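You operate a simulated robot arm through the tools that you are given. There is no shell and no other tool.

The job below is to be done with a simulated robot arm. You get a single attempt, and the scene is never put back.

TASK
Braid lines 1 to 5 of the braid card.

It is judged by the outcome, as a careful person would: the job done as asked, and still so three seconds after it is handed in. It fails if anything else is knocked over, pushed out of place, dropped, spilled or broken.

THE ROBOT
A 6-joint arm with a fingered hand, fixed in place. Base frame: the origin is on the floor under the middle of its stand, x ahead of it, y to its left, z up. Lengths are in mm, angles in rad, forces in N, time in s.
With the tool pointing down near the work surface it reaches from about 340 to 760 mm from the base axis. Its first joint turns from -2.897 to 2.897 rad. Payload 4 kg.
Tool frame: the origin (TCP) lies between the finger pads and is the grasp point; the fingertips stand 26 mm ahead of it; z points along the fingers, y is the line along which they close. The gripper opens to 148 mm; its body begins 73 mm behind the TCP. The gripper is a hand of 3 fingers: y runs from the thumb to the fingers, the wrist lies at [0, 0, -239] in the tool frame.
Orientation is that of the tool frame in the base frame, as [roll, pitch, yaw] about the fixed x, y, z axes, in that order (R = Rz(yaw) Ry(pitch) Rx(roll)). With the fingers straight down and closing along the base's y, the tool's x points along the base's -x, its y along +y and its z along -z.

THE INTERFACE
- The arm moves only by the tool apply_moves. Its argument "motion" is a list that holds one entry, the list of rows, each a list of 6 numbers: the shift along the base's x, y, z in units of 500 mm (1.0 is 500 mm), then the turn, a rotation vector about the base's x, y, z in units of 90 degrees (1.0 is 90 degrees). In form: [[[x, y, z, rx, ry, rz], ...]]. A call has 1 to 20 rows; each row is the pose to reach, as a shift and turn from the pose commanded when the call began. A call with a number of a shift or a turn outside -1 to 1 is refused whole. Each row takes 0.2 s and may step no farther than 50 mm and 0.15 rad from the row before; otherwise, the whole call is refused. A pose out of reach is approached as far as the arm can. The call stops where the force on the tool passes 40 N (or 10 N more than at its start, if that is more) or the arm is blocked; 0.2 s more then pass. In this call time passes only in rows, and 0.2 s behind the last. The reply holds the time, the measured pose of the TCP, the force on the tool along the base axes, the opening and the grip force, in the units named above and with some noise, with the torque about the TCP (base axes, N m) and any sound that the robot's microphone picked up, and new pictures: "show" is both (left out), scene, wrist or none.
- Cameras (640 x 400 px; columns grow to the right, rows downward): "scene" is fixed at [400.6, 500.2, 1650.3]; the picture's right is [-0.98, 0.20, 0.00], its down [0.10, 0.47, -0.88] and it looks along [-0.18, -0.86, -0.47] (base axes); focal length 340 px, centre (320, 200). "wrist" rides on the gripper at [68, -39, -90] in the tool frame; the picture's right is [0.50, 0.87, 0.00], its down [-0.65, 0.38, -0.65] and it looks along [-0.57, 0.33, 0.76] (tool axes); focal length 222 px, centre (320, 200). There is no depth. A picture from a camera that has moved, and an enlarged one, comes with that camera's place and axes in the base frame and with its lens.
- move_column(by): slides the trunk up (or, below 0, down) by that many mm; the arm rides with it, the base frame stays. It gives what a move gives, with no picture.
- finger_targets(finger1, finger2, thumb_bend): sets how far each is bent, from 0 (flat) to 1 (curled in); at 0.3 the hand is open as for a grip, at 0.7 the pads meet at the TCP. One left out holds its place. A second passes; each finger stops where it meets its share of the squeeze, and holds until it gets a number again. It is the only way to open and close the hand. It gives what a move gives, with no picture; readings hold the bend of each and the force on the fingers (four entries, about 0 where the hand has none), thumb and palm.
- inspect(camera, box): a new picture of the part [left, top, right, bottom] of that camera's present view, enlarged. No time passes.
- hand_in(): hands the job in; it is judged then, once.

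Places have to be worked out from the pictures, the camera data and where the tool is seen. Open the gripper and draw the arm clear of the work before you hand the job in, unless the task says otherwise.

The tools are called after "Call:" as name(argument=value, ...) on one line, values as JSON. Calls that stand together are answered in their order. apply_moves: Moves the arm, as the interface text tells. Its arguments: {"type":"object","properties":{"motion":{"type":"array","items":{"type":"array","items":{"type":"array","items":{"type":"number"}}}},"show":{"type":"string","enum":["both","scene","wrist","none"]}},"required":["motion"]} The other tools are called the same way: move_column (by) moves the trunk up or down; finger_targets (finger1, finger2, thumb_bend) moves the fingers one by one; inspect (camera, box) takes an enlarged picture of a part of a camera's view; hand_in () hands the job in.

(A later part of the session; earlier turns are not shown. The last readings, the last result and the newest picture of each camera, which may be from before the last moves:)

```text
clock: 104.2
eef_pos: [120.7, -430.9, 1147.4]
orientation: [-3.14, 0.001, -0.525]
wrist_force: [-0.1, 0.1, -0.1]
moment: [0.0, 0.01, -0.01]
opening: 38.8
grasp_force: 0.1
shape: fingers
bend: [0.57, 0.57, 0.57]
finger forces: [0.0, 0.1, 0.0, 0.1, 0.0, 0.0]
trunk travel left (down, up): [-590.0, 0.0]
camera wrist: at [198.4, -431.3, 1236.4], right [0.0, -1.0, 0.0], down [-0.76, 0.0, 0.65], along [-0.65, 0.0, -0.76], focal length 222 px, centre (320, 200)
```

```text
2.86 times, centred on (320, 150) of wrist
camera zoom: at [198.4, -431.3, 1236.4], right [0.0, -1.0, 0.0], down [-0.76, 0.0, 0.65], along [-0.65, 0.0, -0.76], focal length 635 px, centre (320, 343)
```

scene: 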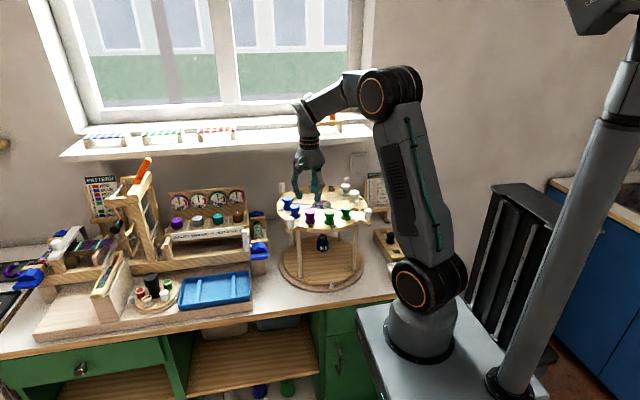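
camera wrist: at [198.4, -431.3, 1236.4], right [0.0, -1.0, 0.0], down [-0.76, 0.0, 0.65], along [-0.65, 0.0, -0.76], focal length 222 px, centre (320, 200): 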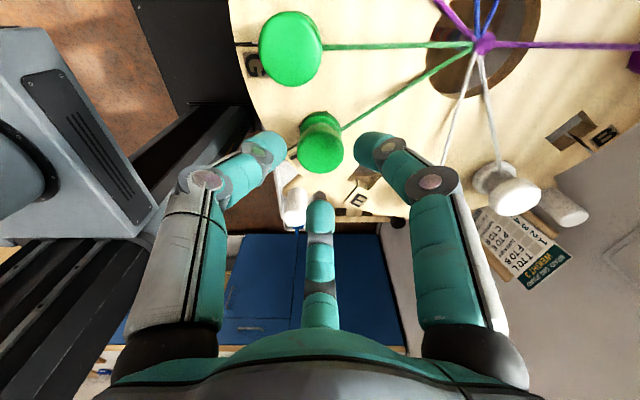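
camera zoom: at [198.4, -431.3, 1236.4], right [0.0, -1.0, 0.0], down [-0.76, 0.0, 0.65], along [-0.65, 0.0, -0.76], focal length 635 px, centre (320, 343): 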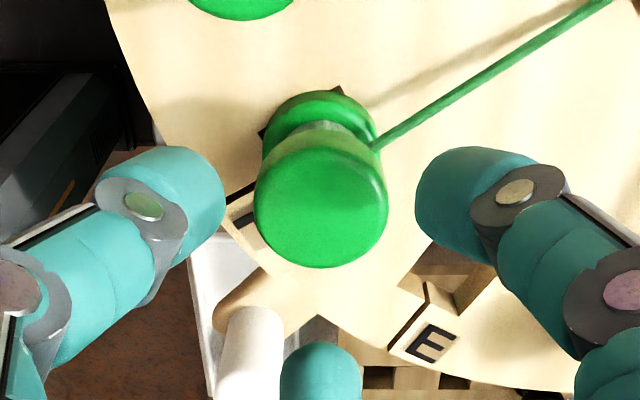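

F is centred under the hand. I descend to its neck and grip.

Call:
apply_moves(motion=[[[-0.001, -0.001, -0.03, 0, 0, 0], [-0.001, -0.001, -0.06, 0, 0, 0], [-0.001, -0.001, -0.092, 0, 0, 0]]], show="none")

Call:
inspect(camera="wrist", box=[240, 100, 400, 240])

Call:
finger_targets(finger1=0.7, finger2=0.7, thumb_bend=0.7)

Call:
inspect(camera="wrist", box=[240, 100, 400, 240])

```text
clock: 105.0
eef_pos: [119.3, -432.6, 1098.7]
orientation: [-3.141, 0.0, -0.522]
wrist_force: [-0.6, 0.3, -0.5]
moment: [0.02, 0.02, -0.02]
opening: 38.8
grasp_force: 0.1
shape: fingers
bend: [0.57, 0.57, 0.57]
finger forces: [0.0, 0.0, 0.1, 0.0, 0.0, 0.0]
trunk travel left (down, up): [-590.0, 0.0]
```

```text
2.86 times, centred on (320, 170) of wrist
camera zoom: at [198.2, -432.0, 1189.8], right [0.0, -1.0, 0.0], down [-0.76, 0.0, 0.65], along [-0.65, 0.0, -0.76], focal length 635 px, centre (320, 286)
```

zoom: 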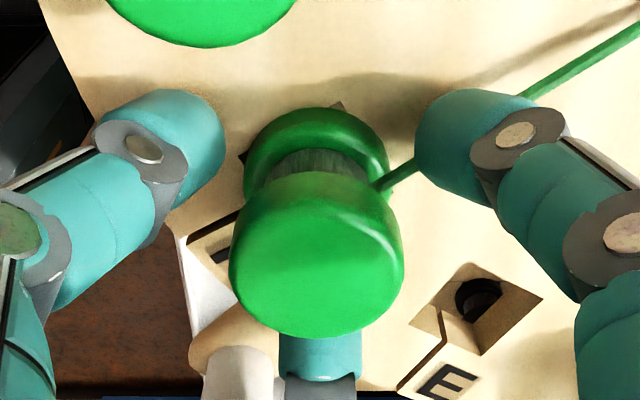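

```text
clock: 106.0
eef_pos: [118.4, -431.8, 1100.0]
orientation: [-3.14, 0.002, -0.521]
wrist_force: [0.2, -0.4, 0.2]
moment: [0.02, -0.03, 0.02]
opening: 14.0
grasp_force: 8.1
shape: fingers
bend: [0.64, 0.64, 0.67]
finger forces: [5.0, 4.8, 0.1, 0.0, 6.5, 0.1]
trunk travel left (down, up): [-590.0, 0.0]
```

```text
2.86 times, centred on (320, 170) of wrist
camera zoom: at [198.1, -432.0, 1189.8], right [0.0, -1.0, 0.0], down [-0.76, 0.0, 0.65], along [-0.65, 0.0, -0.76], focal length 635 px, centre (320, 286)
```

zoom: 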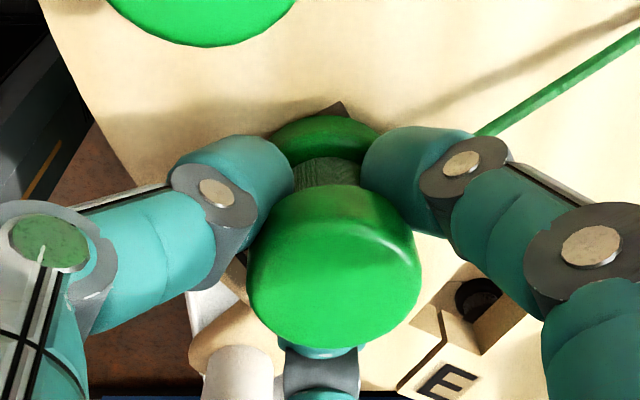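

Gripped with the same pattern as before. I lift it and carry it inside, around over the white threads on the right, and out above B.

Call:
apply_moves(motion=[[[0, 0, 0.04, 0, 0, 0], [0, 0, 0.08, 0, 0, 0], [0, 0, 0.12, 0, 0, 0], [0.03, -0.052, 0.12, 0, 0, 0], [0.062, -0.104, 0.12, 0, 0, 0], [0.018, -0.148, 0.12, 0, 0, 0], [0.002, -0.208, 0.12, 0, 0, 0], [0.018, -0.268, 0.12, 0, 0, 0], [0.062, -0.312, 0.12, 0, 0, 0], [0.034, -0.362, 0.12, 0, 0, 0], [0.0054, -0.4108, 0.12, 0, 0, 0]]], show="both")

Call:
inspect(camera="wrist", box=[240, 60, 400, 200])

Call:
inspect(camera="scene", box=[280, 150, 380, 230])

```text
clock: 108.4
eef_pos: [121.0, -637.5, 1155.5]
orientation: [-3.138, 0.0, -0.523]
wrist_force: [-1.0, -0.8, -0.6]
moment: [0.01, -0.02, -0.04]
opening: 13.4
grasp_force: 8.1
shape: fingers
bend: [0.64, 0.64, 0.67]
finger forces: [5.1, 5.0, 0.0, 0.1, 6.6, 0.0]
trunk travel left (down, up): [-590.0, 0.0]
camera wrist: at [199.9, -638.5, 1246.9], right [0.0, -1.0, 0.0], down [-0.76, 0.0, 0.65], along [-0.65, 0.0, -0.76], focal length 222 px, centre (320, 200)
```

scene: 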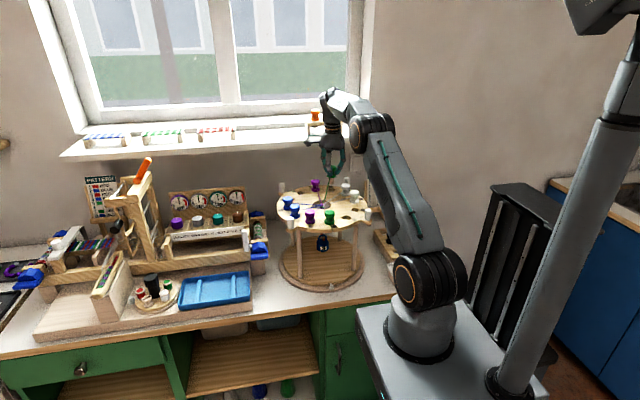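
wrist: 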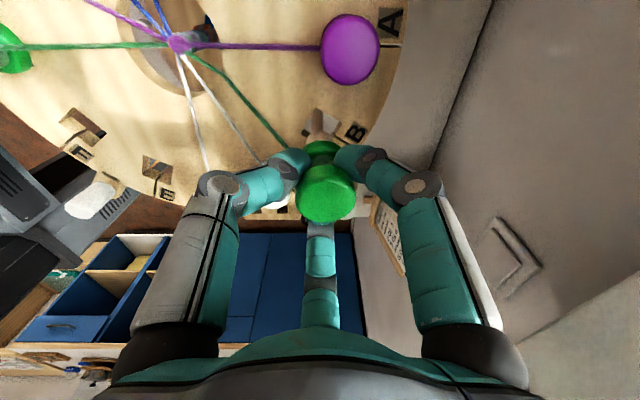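

```text
2.86 times, centred on (320, 130) of wrist
camera zoom: at [199.9, -638.5, 1246.9], right [0.0, -1.0, 0.0], down [-0.76, 0.0, 0.65], along [-0.65, 0.0, -0.76], focal length 635 px, centre (320, 400)
```

zoom: 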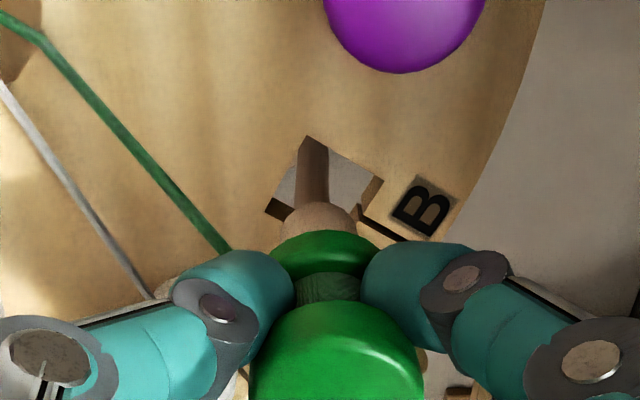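

```text
5.00 times, centred on (330, 190) of scene
camera zoom: at [400.6, 500.2, 1650.3], right [-0.98, 0.2, 0.0], down [0.1, 0.47, -0.88], along [-0.18, -0.86, -0.47], focal length 1698 px, centre (270, 250)
```

zoom: 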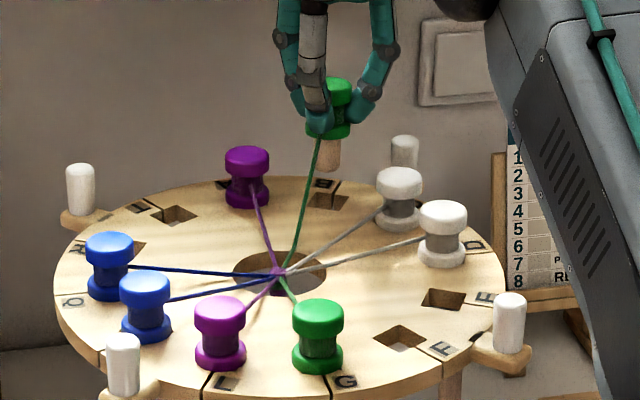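

Peg is within about 2 mm of hole B. I correct, lower to the hole mouth and check.

Call:
apply_moves(motion=[[[-0.0032, -0.0022, 0, 0, 0, 0], [-0.0032, -0.0022, -0.025, 0, 0, 0], [-0.0032, -0.0022, -0.054, 0, 0, 0]]], show="none")

Call:
inspect(camera="wrist", box=[280, 90, 360, 160])

Call:
inspect(camera="scene", box=[310, 160, 350, 200])

```text
clock: 109.2
eef_pos: [120.6, -638.1, 1131.5]
orientation: [-3.14, -0.001, -0.522]
wrist_force: [-0.2, 0.0, -1.0]
moment: [-0.01, 0.01, 0.01]
opening: 13.8
grasp_force: 8.1
shape: fingers
bend: [0.64, 0.64, 0.67]
finger forces: [5.2, 5.0, 0.1, 0.0, 6.6, 0.0]
trunk travel left (down, up): [-590.0, 0.0]
```

```text
5.71 times, centred on (320, 125) of wrist
camera zoom: at [199.6, -639.1, 1222.0], right [0.0, -1.0, 0.0], down [-0.76, 0.0, 0.65], along [-0.65, 0.0, -0.76], focal length 1269 px, centre (320, 629)
```

zoom: 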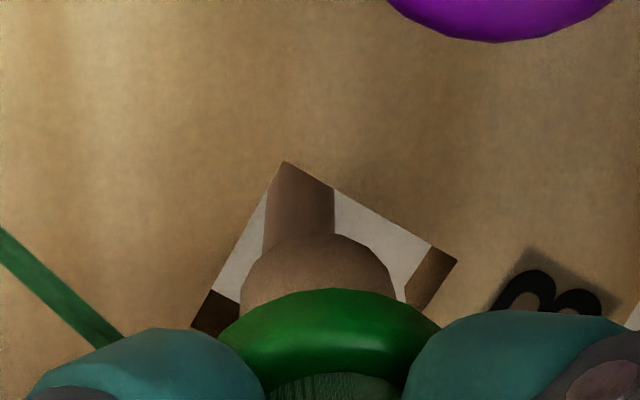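

```text
10.00 times, centred on (330, 180) of scene
camera zoom: at [400.6, 500.2, 1650.3], right [-0.98, 0.2, 0.0], down [0.1, 0.47, -0.88], along [-0.18, -0.86, -0.47], focal length 3396 px, centre (220, 400)
```

zoom: 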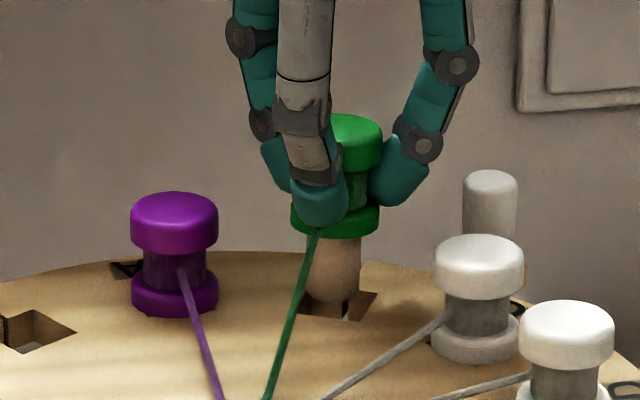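

Well aligned (about 1 mm). I correct slightly, lower the peg into the hole, release and rise.

Call:
apply_moves(motion=[[[-0.002, -0.0016, 0, 0, 0, 0], [-0.002, -0.0016, -0.02, 0, 0, 0], [-0.002, -0.0016, -0.04, 0, 0, 0], [-0.002, -0.0016, -0.059, 0, 0, 0]]], show="none")

Call:
inspect(camera="scene", box=[310, 160, 350, 200])

Call:
finger_targets(finger1=0.575, finger2=0.575, thumb_bend=0.575)

Call:
apply_moves(motion=[[[0, 0, 0.03, 0, 0, 0], [0, 0, 0.07, 0, 0, 0], [0, 0, 0.11, 0, 0, 0], [0, 0.05, 0.15, 0, 0, 0]]], show="both")

Call:
inspect(camera="scene", box=[270, 165, 380, 245])

```text
clock: 110.2
eef_pos: [120.3, -638.6, 1104.0]
orientation: [-3.138, 0.002, -0.522]
wrist_force: [-0.3, -0.3, -0.4]
moment: [-0.03, 0.01, 0.06]
opening: 13.8
grasp_force: 7.8
shape: fingers
bend: [0.64, 0.64, 0.67]
finger forces: [5.0, 5.0, 0.0, 0.0, 6.5, 0.1]
trunk travel left (down, up): [-590.0, 0.0]
```

```text
10.00 times, centred on (330, 180) of scene
camera zoom: at [400.6, 500.2, 1650.3], right [-0.98, 0.2, 0.0], down [0.1, 0.47, -0.88], along [-0.18, -0.86, -0.47], focal length 3396 px, centre (220, 400)
```

zoom: 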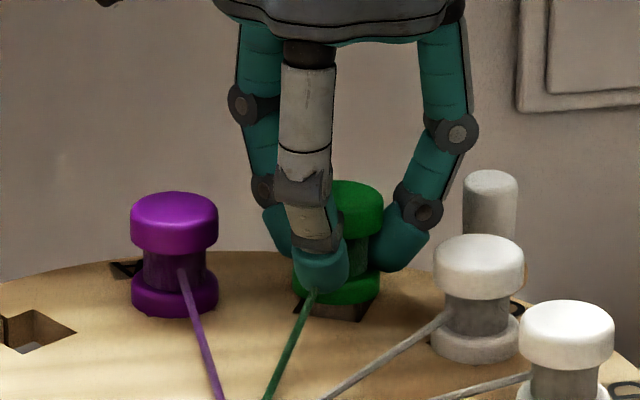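

```text
clock: 111.2
eef_pos: [119.9, -639.6, 1103.0]
orientation: [-3.14, -0.001, -0.522]
wrist_force: [-0.1, 0.4, -0.7]
moment: [0.02, -0.01, -0.02]
opening: 38.7
grasp_force: 0.1
shape: fingers
bend: [0.57, 0.57, 0.57]
finger forces: [0.0, 0.0, 0.1, 0.0, 0.0, 0.0]
trunk travel left (down, up): [-590.0, 0.0]
```

```text
clock: 112.2
eef_pos: [119.5, -613.2, 1179.6]
orientation: [-3.14, -0.002, -0.522]
wrist_force: [1.0, 0.0, -0.6]
moment: [-0.01, -0.02, -0.01]
opening: 38.6
grasp_force: 0.0
shape: fingers
bend: [0.57, 0.57, 0.57]
finger forces: [0.0, 0.1, 0.0, 0.0, 0.0, 0.0]
trunk travel left (down, up): [-590.0, 0.0]
camera wrist: at [198.5, -614.0, 1269.6], right [0.0, -1.0, 0.0], down [-0.76, 0.0, 0.65], along [-0.65, 0.0, -0.76], focal length 222 px, centre (320, 200)
```

scene: 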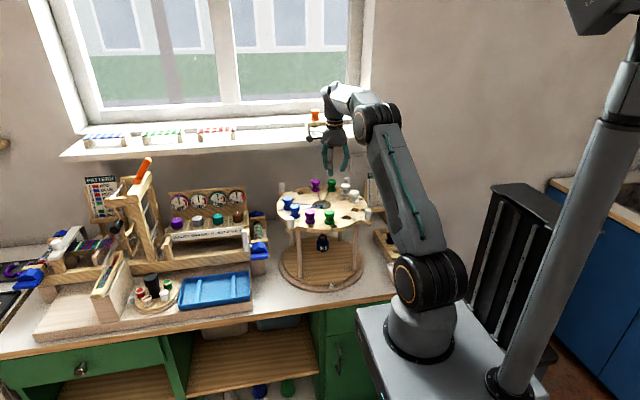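
wrist: 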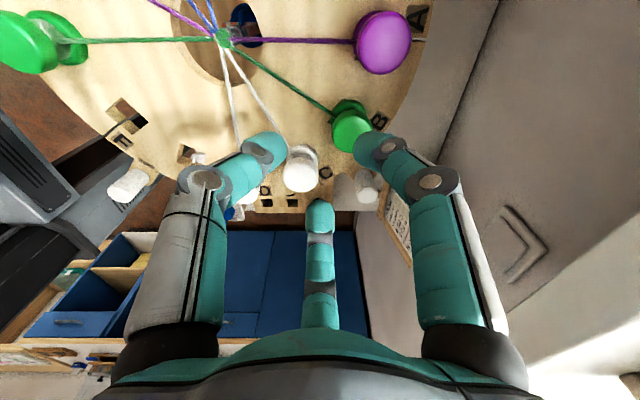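

```text
5.00 times, centred on (325, 205) of scene
camera zoom: at [400.6, 500.2, 1650.3], right [-0.98, 0.2, 0.0], down [0.1, 0.47, -0.88], along [-0.18, -0.86, -0.47], focal length 1698 px, centre (295, 175)
```

zoom: 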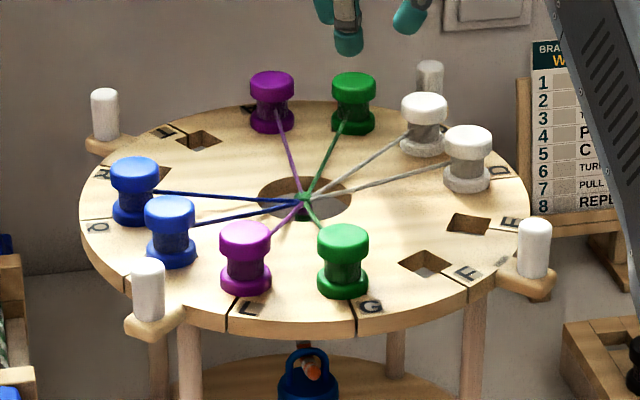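

Lines 1 and 2 are done (purple in L, green in B). For line 3, the move pattern only repeats if the stand is turned a quarter clockwise (seen from above). I'll use the free front-right white post (135°); I move above it to measure it.

Call:
apply_moves(motion=[[[-0.02, 0.07, 0, 0, 0, 0], [-0.05, 0.15, 0, 0, 0, 0], [-0.08, 0.23, 0, 0, 0, 0], [-0.105, 0.31, 0, 0, 0, 0], [-0.12, 0.37, -0.03, 0, 0, 0], [-0.127, 0.402, -0.06, 0, 0, 0]]], show="wrist")

Call:
inspect(camera="wrist", box=[230, 70, 410, 220])

Call:
inspect(camera="scene", box=[330, 185, 390, 245])

```text
clock: 113.6
eef_pos: [56.2, -412.2, 1148.0]
orientation: [-3.141, -0.001, -0.522]
wrist_force: [0.3, 0.6, 0.6]
moment: [-0.01, -0.02, 0.0]
opening: 38.8
grasp_force: 0.1
shape: fingers
bend: [0.57, 0.57, 0.57]
finger forces: [0.0, 0.0, 0.1, 0.1, 0.0, 0.0]
trunk travel left (down, up): [-590.0, 0.0]
camera wrist: at [135.0, -411.8, 1238.9], right [0.0, -1.0, 0.0], down [-0.76, 0.0, 0.65], along [-0.65, 0.0, -0.76], focal length 222 px, centre (320, 200)
```

wrist: 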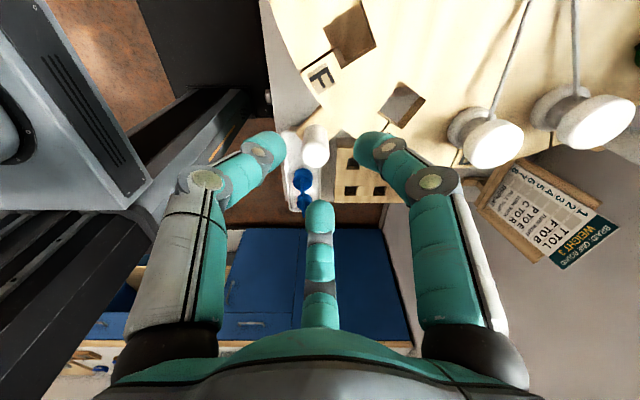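

```text
2.67 times, centred on (320, 145) of wrist
camera zoom: at [135.0, -411.8, 1238.9], right [0.0, -1.0, 0.0], down [-0.76, 0.0, 0.65], along [-0.65, 0.0, -0.76], focal length 592 px, centre (320, 347)
```

zoom: 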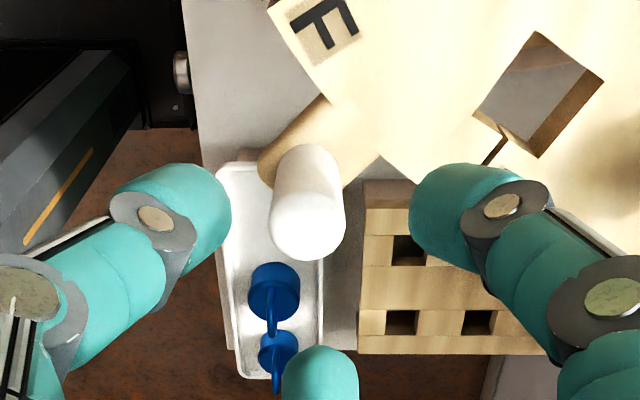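

```text
6.67 times, centred on (360, 215) of scene
camera zoom: at [400.6, 500.2, 1650.3], right [-0.98, 0.2, 0.0], down [0.1, 0.47, -0.88], along [-0.18, -0.86, -0.47], focal length 2264 px, centre (53, 100)
```

zoom: 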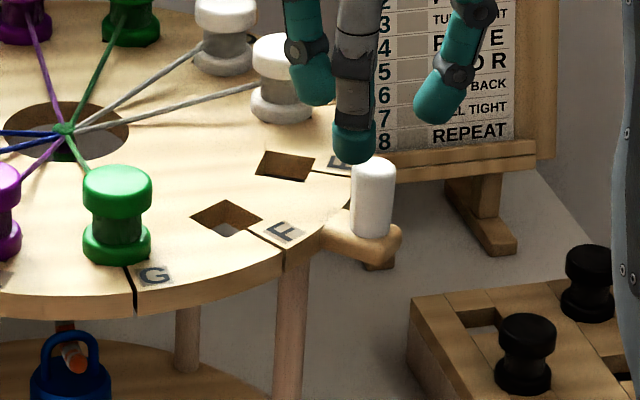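

The post is at about [55, -409.5] with top z≈1097. I lower the digits around it and grip it.

Call:
apply_moves(motion=[[[-0.002, 0.004, -0.03, 0, 0, 0], [-0.003, 0.005, -0.06, 0, 0, 0], [-0.003, 0.005, -0.094, 0, 0, 0]]], show="none")

Call:
inspect(camera="scene", box=[330, 185, 390, 245])

Call:
finger_targets(finger1=0.7, finger2=0.7, thumb_bend=0.7)

Call:
inspect(camera="scene", box=[330, 185, 390, 245])

Call:
inspect(camera="wrist", box=[230, 70, 410, 240])

```text
clock: 114.4
eef_pos: [53.8, -411.2, 1100.1]
orientation: [-3.14, 0.001, -0.524]
wrist_force: [0.5, -0.8, 0.4]
moment: [0.0, 0.02, 0.0]
opening: 39.0
grasp_force: 0.1
shape: fingers
bend: [0.57, 0.57, 0.57]
finger forces: [0.0, 0.0, 0.0, 0.0, 0.1, 0.0]
trunk travel left (down, up): [-590.0, 0.0]
```

```text
6.67 times, centred on (360, 215) of scene
camera zoom: at [400.6, 500.2, 1650.3], right [-0.98, 0.2, 0.0], down [0.1, 0.47, -0.88], along [-0.18, -0.86, -0.47], focal length 2264 px, centre (53, 100)
```

zoom: 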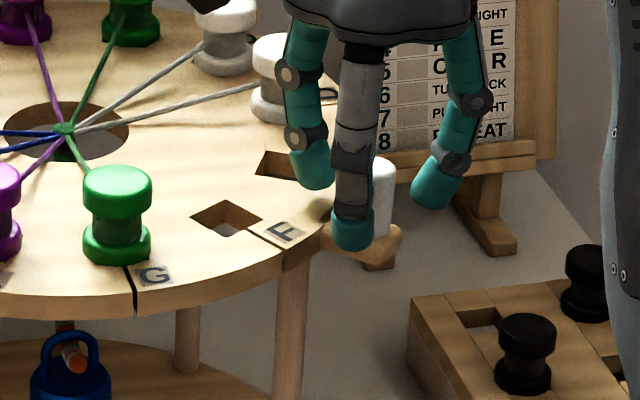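

```text
clock: 115.4
eef_pos: [53.0, -411.8, 1100.4]
orientation: [-3.139, 0.0, -0.521]
wrist_force: [-1.2, 2.3, -2.7]
moment: [0.04, 0.07, -0.02]
opening: 11.6
grasp_force: 6.5
shape: fingers
bend: [0.67, 0.64, 0.66]
finger forces: [2.6, 5.2, 0.0, 0.0, 5.9, 0.0]
trunk travel left (down, up): [-590.0, 0.0]
```

```text
6.67 times, centred on (360, 215) of scene
camera zoom: at [400.6, 500.2, 1650.3], right [-0.98, 0.2, 0.0], down [0.1, 0.47, -0.88], along [-0.18, -0.86, -0.47], focal length 2264 px, centre (53, 100)
```

zoom: 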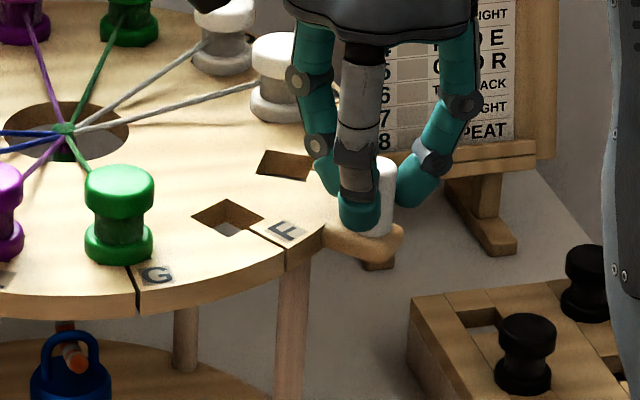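

```text
2.35 times, centred on (320, 155) of wrist
camera zoom: at [132.2, -411.4, 1190.4], right [0.0, -1.0, 0.0], down [-0.76, 0.0, 0.65], along [-0.65, 0.0, -0.76], focal length 523 px, centre (320, 306)
```

zoom: 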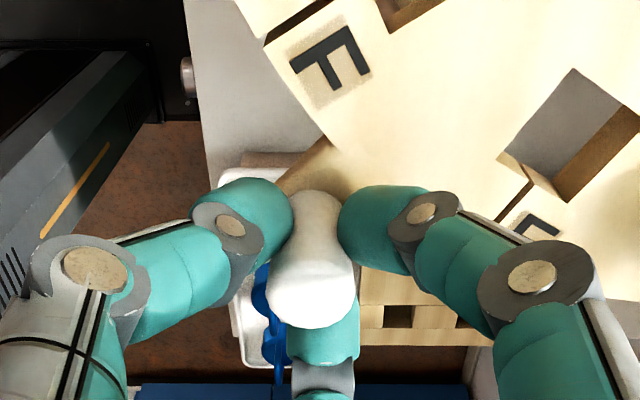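

The post is gripped. I make a first partial clockwise turn of about 18° along the arc to feel the resistance.

Call:
apply_moves(motion=[[[0.0105, 0.0095, 0, 0, 0, -0.025], [0.0206, 0.0188, 0, 0, 0, -0.05], [0.0313, 0.0275, 0, 0, 0, -0.075], [0.0426, 0.036, 0, 0, 0, -0.1], [0.054, 0.044, 0, 0, 0, -0.125], [0.066, 0.0514, 0, 0, 0, -0.15], [0.078, 0.0585, 0, 0, 0, -0.175], [0.0904, 0.065, 0, 0, 0, -0.2]]], show="scene")

Call:
inspect(camera="scene", box=[270, 170, 390, 300])

```text
clock: 117.2
eef_pos: [101.0, -376.2, 1100.4]
orientation: [-3.139, 0.001, -0.839]
wrist_force: [-2.8, 2.6, -4.4]
moment: [0.06, 0.08, 0.01]
opening: 11.2
grasp_force: 7.1
shape: fingers
bend: [0.67, 0.64, 0.66]
finger forces: [2.2, 5.8, 0.0, 0.0, 6.0, 0.0]
trunk travel left (down, up): [-590.0, 0.0]
```

scene: 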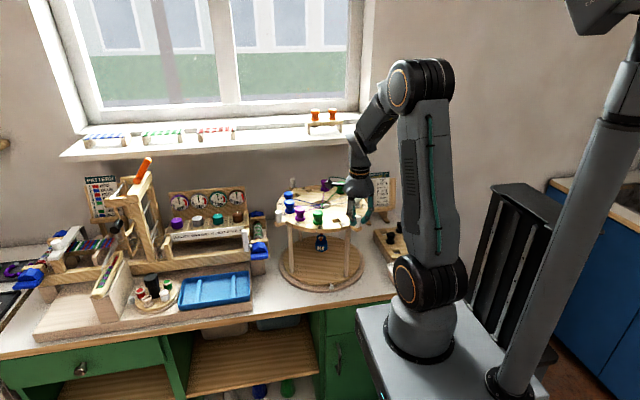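

```text
3.08 times, centred on (330, 235) of scene
camera zoom: at [400.6, 500.2, 1650.3], right [-0.98, 0.2, 0.0], down [0.1, 0.47, -0.88], along [-0.18, -0.86, -0.47], focal length 1045 px, centre (289, 92)
```

zoom: 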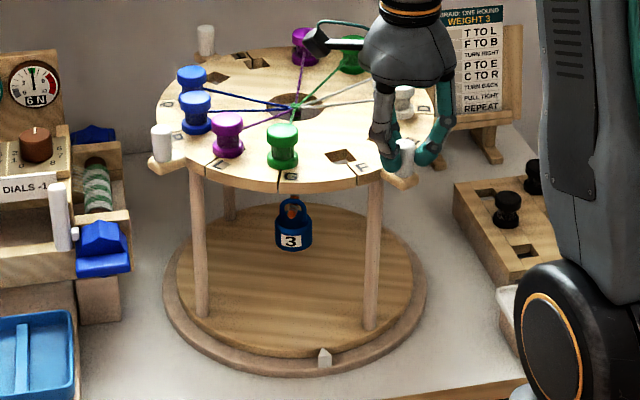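

The whole stand turns easily (about 4 N) and the hung weight rides along. I continue clockwise to complete the quarter turn.

Call:
apply_moves(motion=[[[0.0254, 0.0108, 0, 0, 0, -0.0491], [0.0512, 0.02, 0, 0, 0, -0.0982], [0.0776, 0.0272, 0, 0, 0, -0.1473], [0.1046, 0.0324, 0, 0, 0, -0.1964], [0.132, 0.0354, 0, 0, 0, -0.2455], [0.1594, 0.0364, 0, 0, 0, -0.2946], [0.1868, 0.0352, 0, 0, 0, -0.3437], [0.214, 0.032, 0, 0, 0, -0.3928]]], show="scene")

Call:
inspect(camera="scene", box=[270, 170, 390, 300])

```text
clock: 119.0
eef_pos: [209.3, -361.6, 1102.5]
orientation: [3.141, 0.0, -1.454]
wrist_force: [1.1, 1.7, -5.7]
moment: [0.0, -0.03, -0.01]
opening: 10.1
grasp_force: 6.5
shape: fingers
bend: [0.67, 0.63, 0.66]
finger forces: [2.3, 4.9, 0.0, 0.1, 5.5, 0.0]
trunk travel left (down, up): [-590.0, 0.0]
```

scene: 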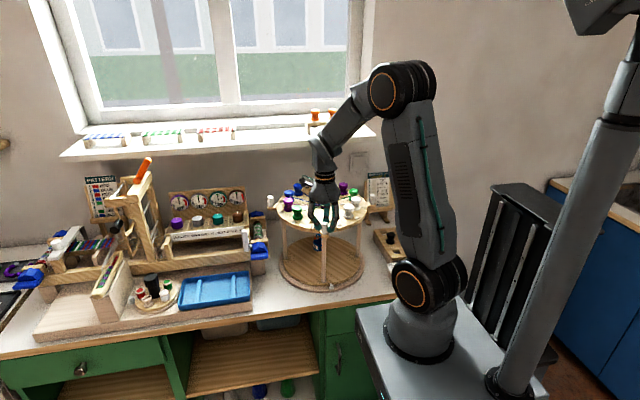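

```text
3.08 times, centred on (330, 235) of scene
camera zoom: at [400.6, 500.2, 1650.3], right [-0.98, 0.2, 0.0], down [0.1, 0.47, -0.88], along [-0.18, -0.86, -0.47], focal length 1045 px, centre (289, 92)
```

zoom: 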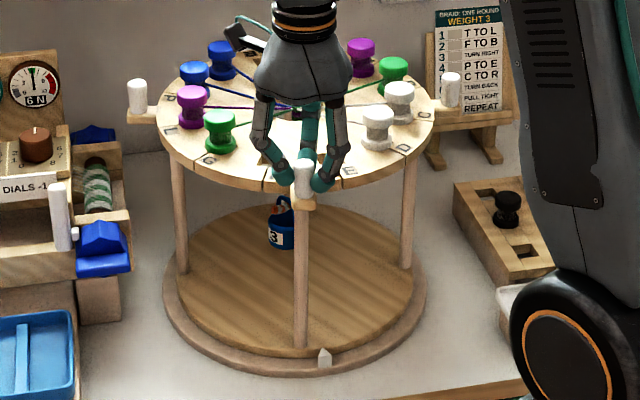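

About 53° done, everything steady. I finish the remaining ~35°.

Call:
apply_moves(motion=[[[0.027, -0.0054, 0, 0, 0, -0.0491], [0.0534, -0.0128, 0, 0, 0, -0.0982], [0.0792, -0.0222, 0, 0, 0, -0.1473], [0.1042, -0.0336, 0, 0, 0, -0.1964], [0.1282, -0.047, 0, 0, 0, -0.2455], [0.1512, -0.062, 0, 0, 0, -0.2946], [0.1728, -0.0788, 0, 0, 0, -0.3437], [0.1932, -0.0974, 0, 0, 0, -0.3928]]], show="both")

Call:
inspect(camera="scene", box=[270, 170, 390, 300])

Call:
inspect(camera="wrist", box=[0, 0, 640, 400])

```text
clock: 120.8
eef_pos: [303.8, -410.8, 1099.9]
orientation: [-3.136, -0.001, -2.072]
wrist_force: [2.5, -1.2, 3.8]
moment: [-0.01, -0.04, -0.04]
opening: 9.8
grasp_force: 8.6
shape: fingers
bend: [0.67, 0.63, 0.67]
finger forces: [3.3, 6.6, 0.0, 0.0, 7.3, 0.0]
trunk travel left (down, up): [-590.0, 0.0]
camera wrist: at [306.4, -489.0, 1190.8], right [-1.0, -0.02, 0.0], down [-0.02, 0.76, 0.65], along [-0.01, 0.65, -0.76], focal length 222 px, centre (320, 200)
```

scene: 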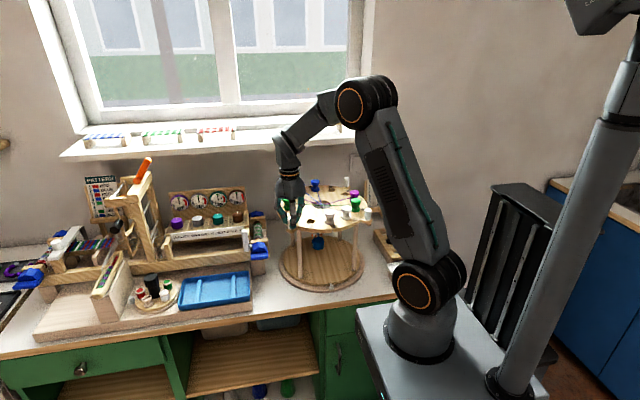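
wrist: 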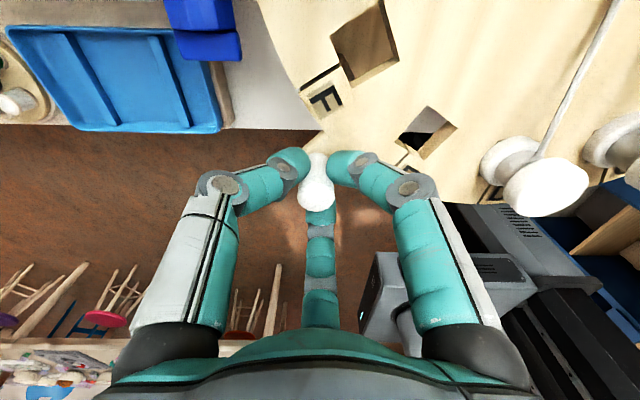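

```text
3.08 times, centred on (330, 235) of scene
camera zoom: at [400.6, 500.2, 1650.3], right [-0.98, 0.2, 0.0], down [0.1, 0.47, -0.88], along [-0.18, -0.86, -0.47], focal length 1045 px, centre (289, 92)
```

zoom: 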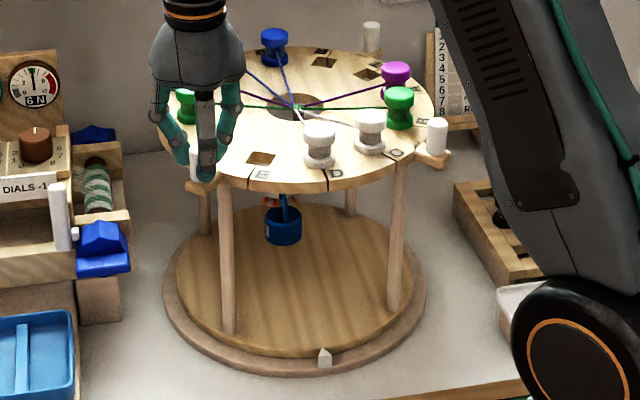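

```text
1.00 times, centred on (320, 200) of wrist (not enlarged: the box is as wide or as high as the picture)
camera zoom: at [306.4, -489.0, 1190.8], right [-1.0, -0.02, 0.0], down [-0.02, 0.76, 0.65], along [-0.01, 0.65, -0.76], focal length 222 px, centre (320, 200)
```

zoom: 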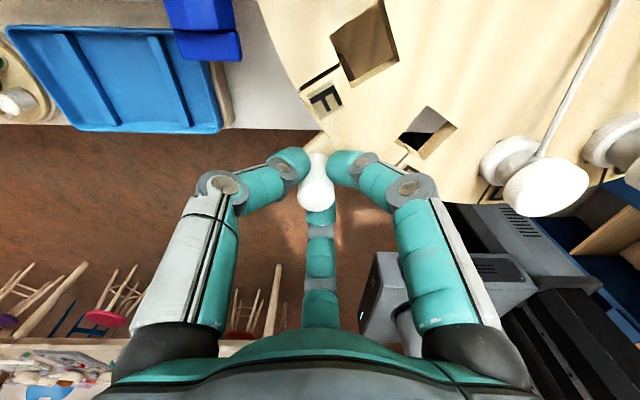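

The letters E, D are now at the front: about 90° turned. I zoom with the same view as before to compare the slot position precisely.

Call:
inspect(camera="scene", box=[315, 225, 335, 245])

Call:
inspect(camera="scene", box=[315, 210, 335, 230])

```text
16.00 times, centred on (325, 235) of scene
camera zoom: at [400.6, 500.2, 1650.3], right [-0.98, 0.2, 0.0], down [0.1, 0.47, -0.88], along [-0.18, -0.86, -0.47], focal length 5434 px, centre (240, -360)
```

zoom: 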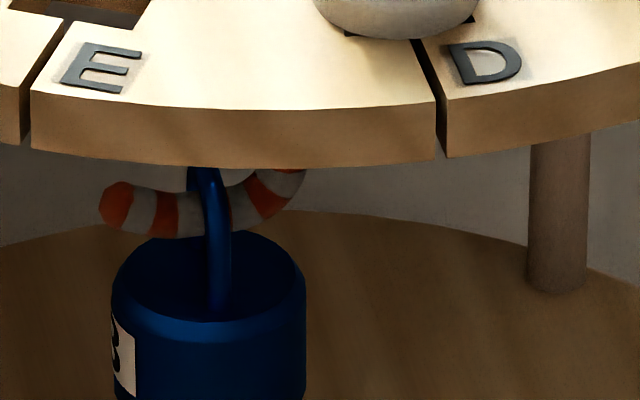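

```text
16.00 times, centred on (325, 220) of scene
camera zoom: at [400.6, 500.2, 1650.3], right [-0.98, 0.2, 0.0], down [0.1, 0.47, -0.88], along [-0.18, -0.86, -0.47], focal length 5434 px, centre (240, -120)
```

zoom: 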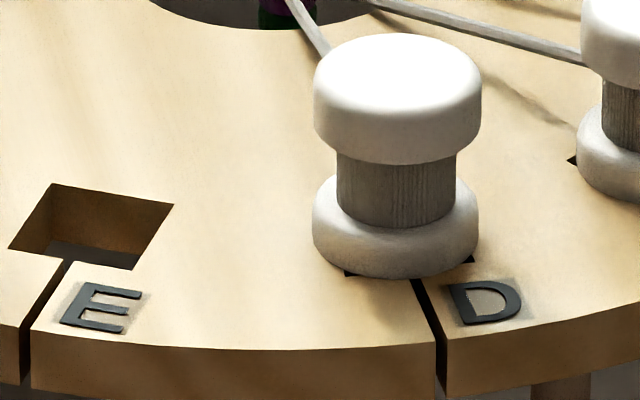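

It is about 0.5° short of 90°. I nudge the post 1.5 mm further and release.

Call:
apply_moves(motion=[[[0.0022, -0.0022, 0, 0, 0, -0.005]]], show="none")

Call:
inspect(camera="scene", box=[315, 225, 335, 245])

Call:
finger_targets(finger1=0.56, finger2=0.56, thumb_bend=0.56)

Call:
inspect(camera="scene", box=[315, 225, 335, 245])

```text
clock: 121.2
eef_pos: [304.8, -411.3, 1101.3]
orientation: [-3.139, 0.0, -2.079]
wrist_force: [1.0, 0.3, 2.4]
moment: [0.06, -0.03, 0.0]
opening: 9.8
grasp_force: 8.2
shape: fingers
bend: [0.67, 0.63, 0.67]
finger forces: [3.2, 6.8, 0.0, 0.0, 6.4, 0.0]
trunk travel left (down, up): [-590.0, 0.0]
```

```text
16.00 times, centred on (325, 235) of scene
camera zoom: at [400.6, 500.2, 1650.3], right [-0.98, 0.2, 0.0], down [0.1, 0.47, -0.88], along [-0.18, -0.86, -0.47], focal length 5434 px, centre (240, -360)
```

zoom: 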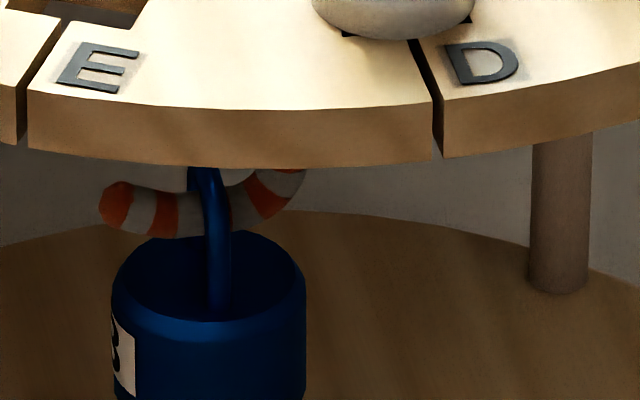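

```text
clock: 122.2
eef_pos: [304.7, -412.2, 1101.2]
orientation: [-3.14, 0.0, -2.078]
wrist_force: [-0.7, 0.1, 0.5]
moment: [0.0, -0.02, 0.0]
opening: 42.1
grasp_force: 0.1
shape: fingers
bend: [0.56, 0.56, 0.56]
finger forces: [0.0, 0.1, 0.0, 0.0, 0.0, 0.0]
trunk travel left (down, up): [-590.0, 0.0]
```

```text
16.00 times, centred on (325, 235) of scene
camera zoom: at [400.6, 500.2, 1650.3], right [-0.98, 0.2, 0.0], down [0.1, 0.47, -0.88], along [-0.18, -0.86, -0.47], focal length 5434 px, centre (240, -360)
```

zoom: 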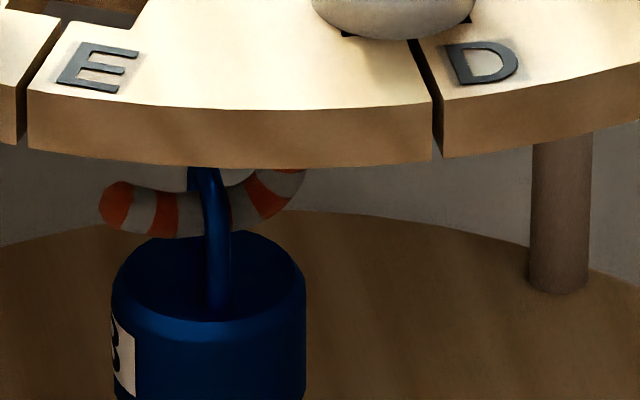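

The quarter turn is exact now (slot where G's slot was). I raise the hand clear and view the disk.

Call:
apply_moves(motion=[[[0, 0, 0.04, 0, 0, 0], [0, 0, 0.08, 0, 0, 0], [-0.01, -0.02, 0.12, 0, 0, 0.08], [-0.03, -0.06, 0.14, 0, 0, 0.16], [-0.05, -0.1, 0.15, 0, 0, 0.24], [-0.07, -0.14, 0.15, 0, 0, 0.32], [-0.09, -0.18, 0.15, 0, 0, 0.4], [-0.11, -0.22, 0.15, 0, 0, 0.48], [-0.12, -0.26, 0.15, 0, 0, 0.56], [-0.13, -0.3, 0.15, 0, 0, 0.64], [-0.13, -0.33, 0.15, 0, 0, 0.72], [-0.13, -0.34, 0.15, 0, 0, 0.8]]], show="none")

Call:
apply_moves(motion=[[[0, 0, 0, 0, 0, 0.085], [0, 0, 0, 0, 0, 0.17], [0, 0, 0, 0, 0, 0.255], [0, 0, 0, 0, 0, 0.34], [0, 0, 0, 0, 0, 0.425], [0, 0, 0, 0, 0, 0.51], [0, 0, 0, 0, 0, 0.595], [0, 0, 0, 0, 0, 0.68], [0, 0, 0, 0, 0, 0.765], [0, 0, 0, 0, 0, 0.857]]], show="both")

Call:
inspect(camera="scene", box=[270, 165, 380, 255])

```text
clock: 124.8
eef_pos: [239.0, -582.4, 1176.9]
orientation: [-3.138, 0.0, -0.818]
wrist_force: [-0.5, -0.6, 0.4]
moment: [-0.02, -0.03, 0.01]
opening: 42.2
grasp_force: 0.1
shape: fingers
bend: [0.56, 0.56, 0.56]
finger forces: [0.0, 0.1, 0.0, 0.0, 0.0, 0.1]
trunk travel left (down, up): [-590.0, 0.0]
```

```text
clock: 127.0
eef_pos: [239.9, -582.4, 1177.0]
orientation: [-3.141, -0.001, 0.527]
wrist_force: [-0.4, -0.2, 0.5]
moment: [0.02, 0.02, 0.0]
opening: 42.0
grasp_force: 0.0
shape: fingers
bend: [0.56, 0.56, 0.56]
finger forces: [0.1, 0.1, 0.0, 0.1, 0.0, 0.0]
trunk travel left (down, up): [-590.0, 0.0]
camera wrist: at [279.3, -515.1, 1266.4], right [0.87, -0.5, 0.0], down [-0.37, -0.66, 0.65], along [-0.33, -0.57, -0.76], focal length 222 px, centre (320, 200)
```

scene: 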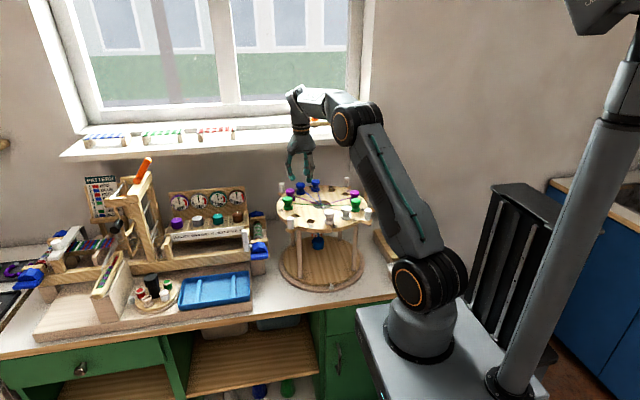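
wrist: 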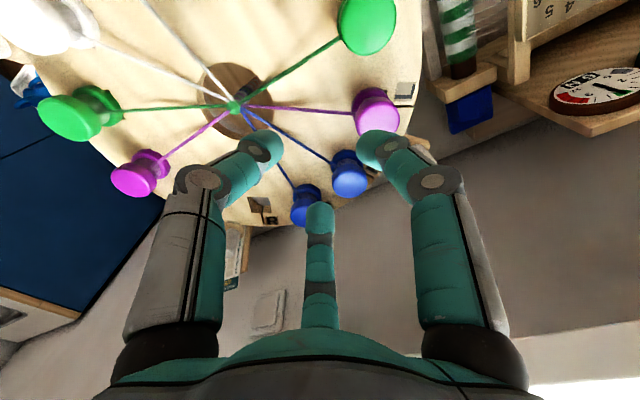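

```text
4.44 times, centred on (325, 210) of scene
camera zoom: at [400.6, 500.2, 1650.3], right [-0.98, 0.2, 0.0], down [0.1, 0.47, -0.88], along [-0.18, -0.86, -0.47], focal length 1509 px, centre (298, 156)
```

zoom: 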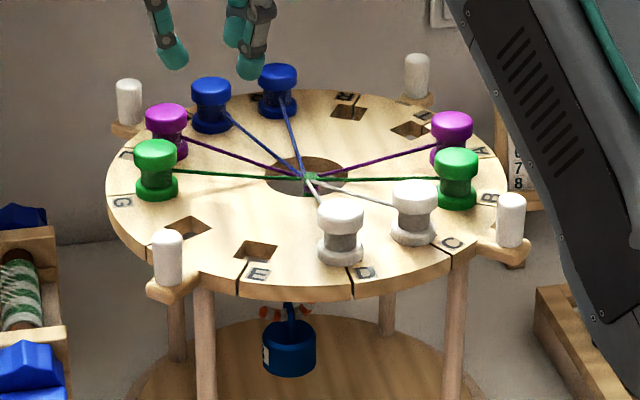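

The stand is turned: P (blue) is now at back-left, E's empty hole at front-left, C (white) at front-right, R's hole at back-right. I move over P and check centring.

Call:
finger_targets(finger1=0.575, finger2=0.575, thumb_bend=0.575)

Call:
apply_moves(motion=[[[0, -0.03, -0.02, 0, 0, 0], [0.001, -0.07, -0.05, 0, 0, 0], [0.001, -0.1, -0.068, 0, 0, 0], [0.001, -0.1145, -0.07, 0, 0, 0]]], show="none")

Call:
inspect(camera="wrist", box=[240, 80, 400, 220])

Call:
inspect(camera="scene", box=[270, 160, 340, 225])

```text
clock: 128.0
eef_pos: [239.2, -582.7, 1176.9]
orientation: [-3.141, 0.001, 0.525]
wrist_force: [-0.3, 0.7, 0.1]
moment: [0.01, 0.02, 0.04]
opening: 40.0
grasp_force: 0.0
shape: fingers
bend: [0.57, 0.57, 0.57]
finger forces: [0.0, 0.1, 0.0, 0.1, 0.1, 0.1]
trunk travel left (down, up): [-590.0, 0.0]
```

```text
clock: 129.0
eef_pos: [240.8, -638.8, 1142.2]
orientation: [-3.139, -0.001, 0.525]
wrist_force: [-0.5, -0.6, -0.2]
moment: [-0.01, 0.0, 0.0]
opening: 39.7
grasp_force: 0.1
shape: fingers
bend: [0.57, 0.57, 0.57]
finger forces: [0.0, 0.0, 0.0, 0.0, 0.0, 0.1]
trunk travel left (down, up): [-590.0, 0.0]
```

```text
2.86 times, centred on (320, 150) of wrist
camera zoom: at [279.9, -572.8, 1231.6], right [0.87, -0.5, 0.0], down [-0.38, -0.66, 0.65], along [-0.33, -0.57, -0.76], focal length 635 px, centre (320, 343)
```

zoom: 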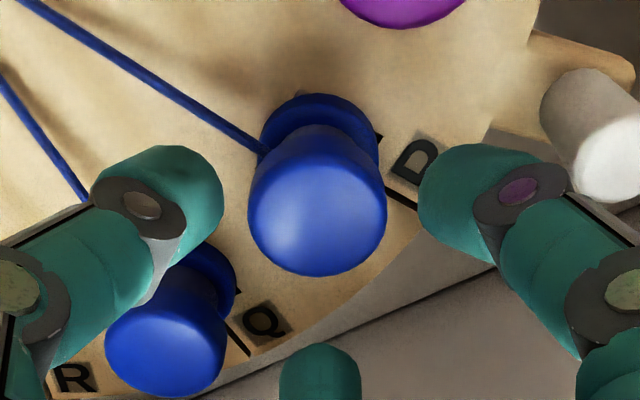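

```text
6.15 times, centred on (305, 192) of scene
camera zoom: at [400.6, 500.2, 1650.3], right [-0.98, 0.2, 0.0], down [0.1, 0.47, -0.88], along [-0.18, -0.86, -0.47], focal length 2090 px, centre (412, 246)
```

zoom: 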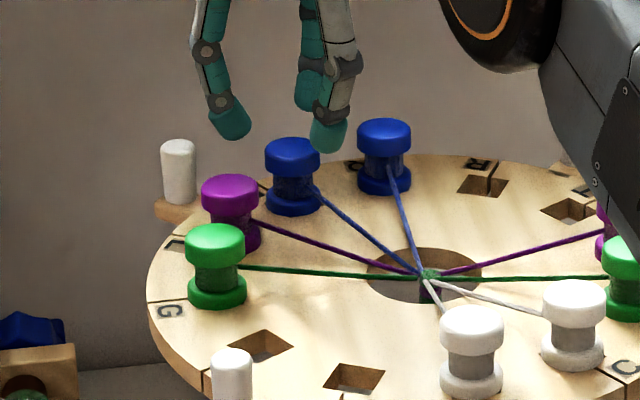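

The letter P is visible beside this bobbin and the alignment matches the earlier one. I descend and grip.

Call:
apply_moves(motion=[[[0, 0, -0.03, 0, 0, 0], [0, 0, -0.06, 0, 0, 0], [0, 0, -0.083, 0, 0, 0]]], show="none")

Call:
inspect(camera="wrist", box=[240, 100, 400, 240])

Call:
finger_targets(finger1=0.7, finger2=0.7, thumb_bend=0.7)

Call:
apply_moves(motion=[[[0, 0, 0.016, 0, 0, 0], [0, 0, 0.036, 0, 0, 0], [0, 0.004, 0.06, 0, 0, 0], [0, 0.008, 0.084, 0, 0, 0]]], show="none")

Call:
inspect(camera="scene", box=[275, 155, 335, 215])

```text
clock: 129.8
eef_pos: [239.4, -639.9, 1099.5]
orientation: [-3.141, 0.0, 0.527]
wrist_force: [-0.4, -0.2, 0.1]
moment: [-0.03, -0.01, -0.01]
opening: 39.9
grasp_force: 0.0
shape: fingers
bend: [0.57, 0.57, 0.57]
finger forces: [0.1, 0.0, 0.1, 0.1, 0.0, 0.0]
trunk travel left (down, up): [-590.0, 0.0]
```

```text
2.86 times, centred on (320, 170) of wrist
camera zoom: at [280.1, -572.2, 1189.4], right [0.87, -0.5, 0.0], down [-0.38, -0.66, 0.65], along [-0.33, -0.57, -0.76], focal length 635 px, centre (320, 286)
```

zoom: 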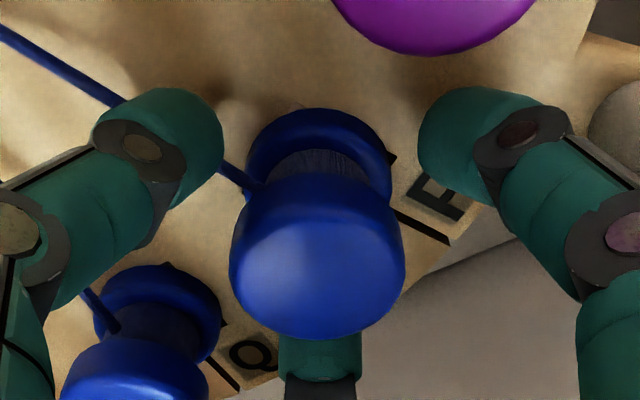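

```text
clock: 130.8
eef_pos: [240.9, -639.0, 1100.3]
orientation: [-3.14, 0.001, 0.524]
wrist_force: [-0.3, -0.5, 0.4]
moment: [-0.04, -0.01, 0.02]
opening: 14.2
grasp_force: 8.6
shape: fingers
bend: [0.64, 0.64, 0.67]
finger forces: [5.1, 5.2, 0.0, 0.1, 6.9, 0.0]
trunk travel left (down, up): [-590.0, 0.0]
```

```text
clock: 131.8
eef_pos: [240.5, -635.5, 1142.1]
orientation: [-3.141, 0.0, 0.522]
wrist_force: [-0.4, 0.0, -1.4]
moment: [-0.01, -0.02, 0.03]
opening: 14.2
grasp_force: 8.4
shape: fingers
bend: [0.64, 0.64, 0.67]
finger forces: [5.1, 5.1, 0.0, 0.0, 6.9, 0.1]
trunk travel left (down, up): [-590.0, 0.0]
```

```text
6.67 times, centred on (305, 185) of scene
camera zoom: at [400.6, 500.2, 1650.3], right [-0.98, 0.2, 0.0], down [0.1, 0.47, -0.88], along [-0.18, -0.86, -0.47], focal length 2264 px, centre (420, 300)
```

zoom: 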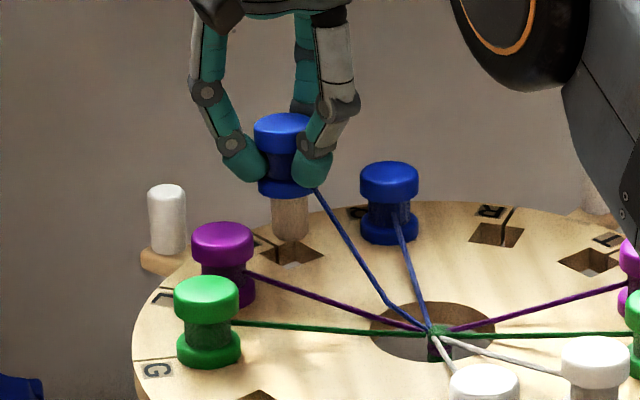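

Blue P is lifted. I carry it along the same inner path to the hole of E (front-left).

Call:
apply_moves(motion=[[[-0.031, 0.045, 0.02, 0, 0, 0], [-0.062, 0.09, 0.036, 0, 0, 0], [-0.018, 0.134, 0.036, 0, 0, 0], [-0.002, 0.194, 0.036, 0, 0, 0], [-0.018, 0.254, 0.036, 0, 0, 0], [-0.062, 0.298, 0.036, 0, 0, 0], [-0.032, 0.354, 0.036, 0, 0, 0], [0.0, 0.41, 0.036, 0, 0, 0]]], show="none")

Call:
inspect(camera="wrist", box=[240, 60, 400, 200])

Call:
inspect(camera="scene", box=[270, 160, 370, 240])

```text
clock: 133.6
eef_pos: [239.4, -429.3, 1161.5]
orientation: [-3.14, -0.001, 0.525]
wrist_force: [0.2, -0.7, -1.5]
moment: [0.01, 0.02, 0.01]
opening: 14.2
grasp_force: 8.8
shape: fingers
bend: [0.64, 0.64, 0.67]
finger forces: [5.1, 5.2, 0.0, 0.0, 6.9, 0.0]
trunk travel left (down, up): [-590.0, 0.0]
```

```text
2.86 times, centred on (320, 130) of wrist
camera zoom: at [280.1, -361.0, 1250.9], right [0.87, -0.5, 0.0], down [-0.38, -0.66, 0.65], along [-0.33, -0.57, -0.76], focal length 635 px, centre (320, 400)
```

zoom: 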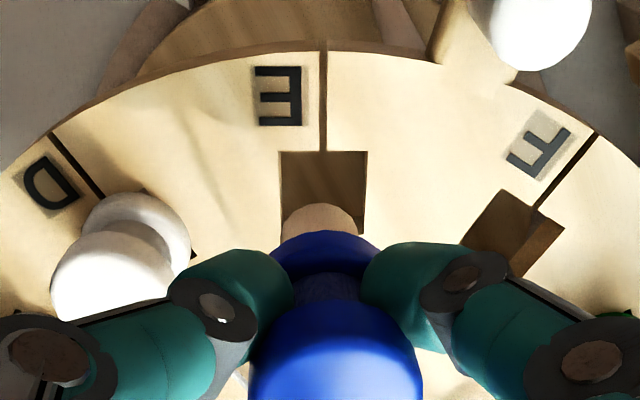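

```text
5.00 times, centred on (320, 200) of scene
camera zoom: at [400.6, 500.2, 1650.3], right [-0.98, 0.2, 0.0], down [0.1, 0.47, -0.88], along [-0.18, -0.86, -0.47], focal length 1698 px, centre (320, 200)
```

zoom: 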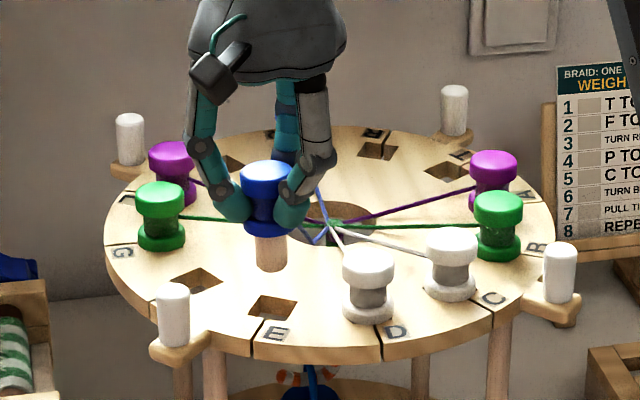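

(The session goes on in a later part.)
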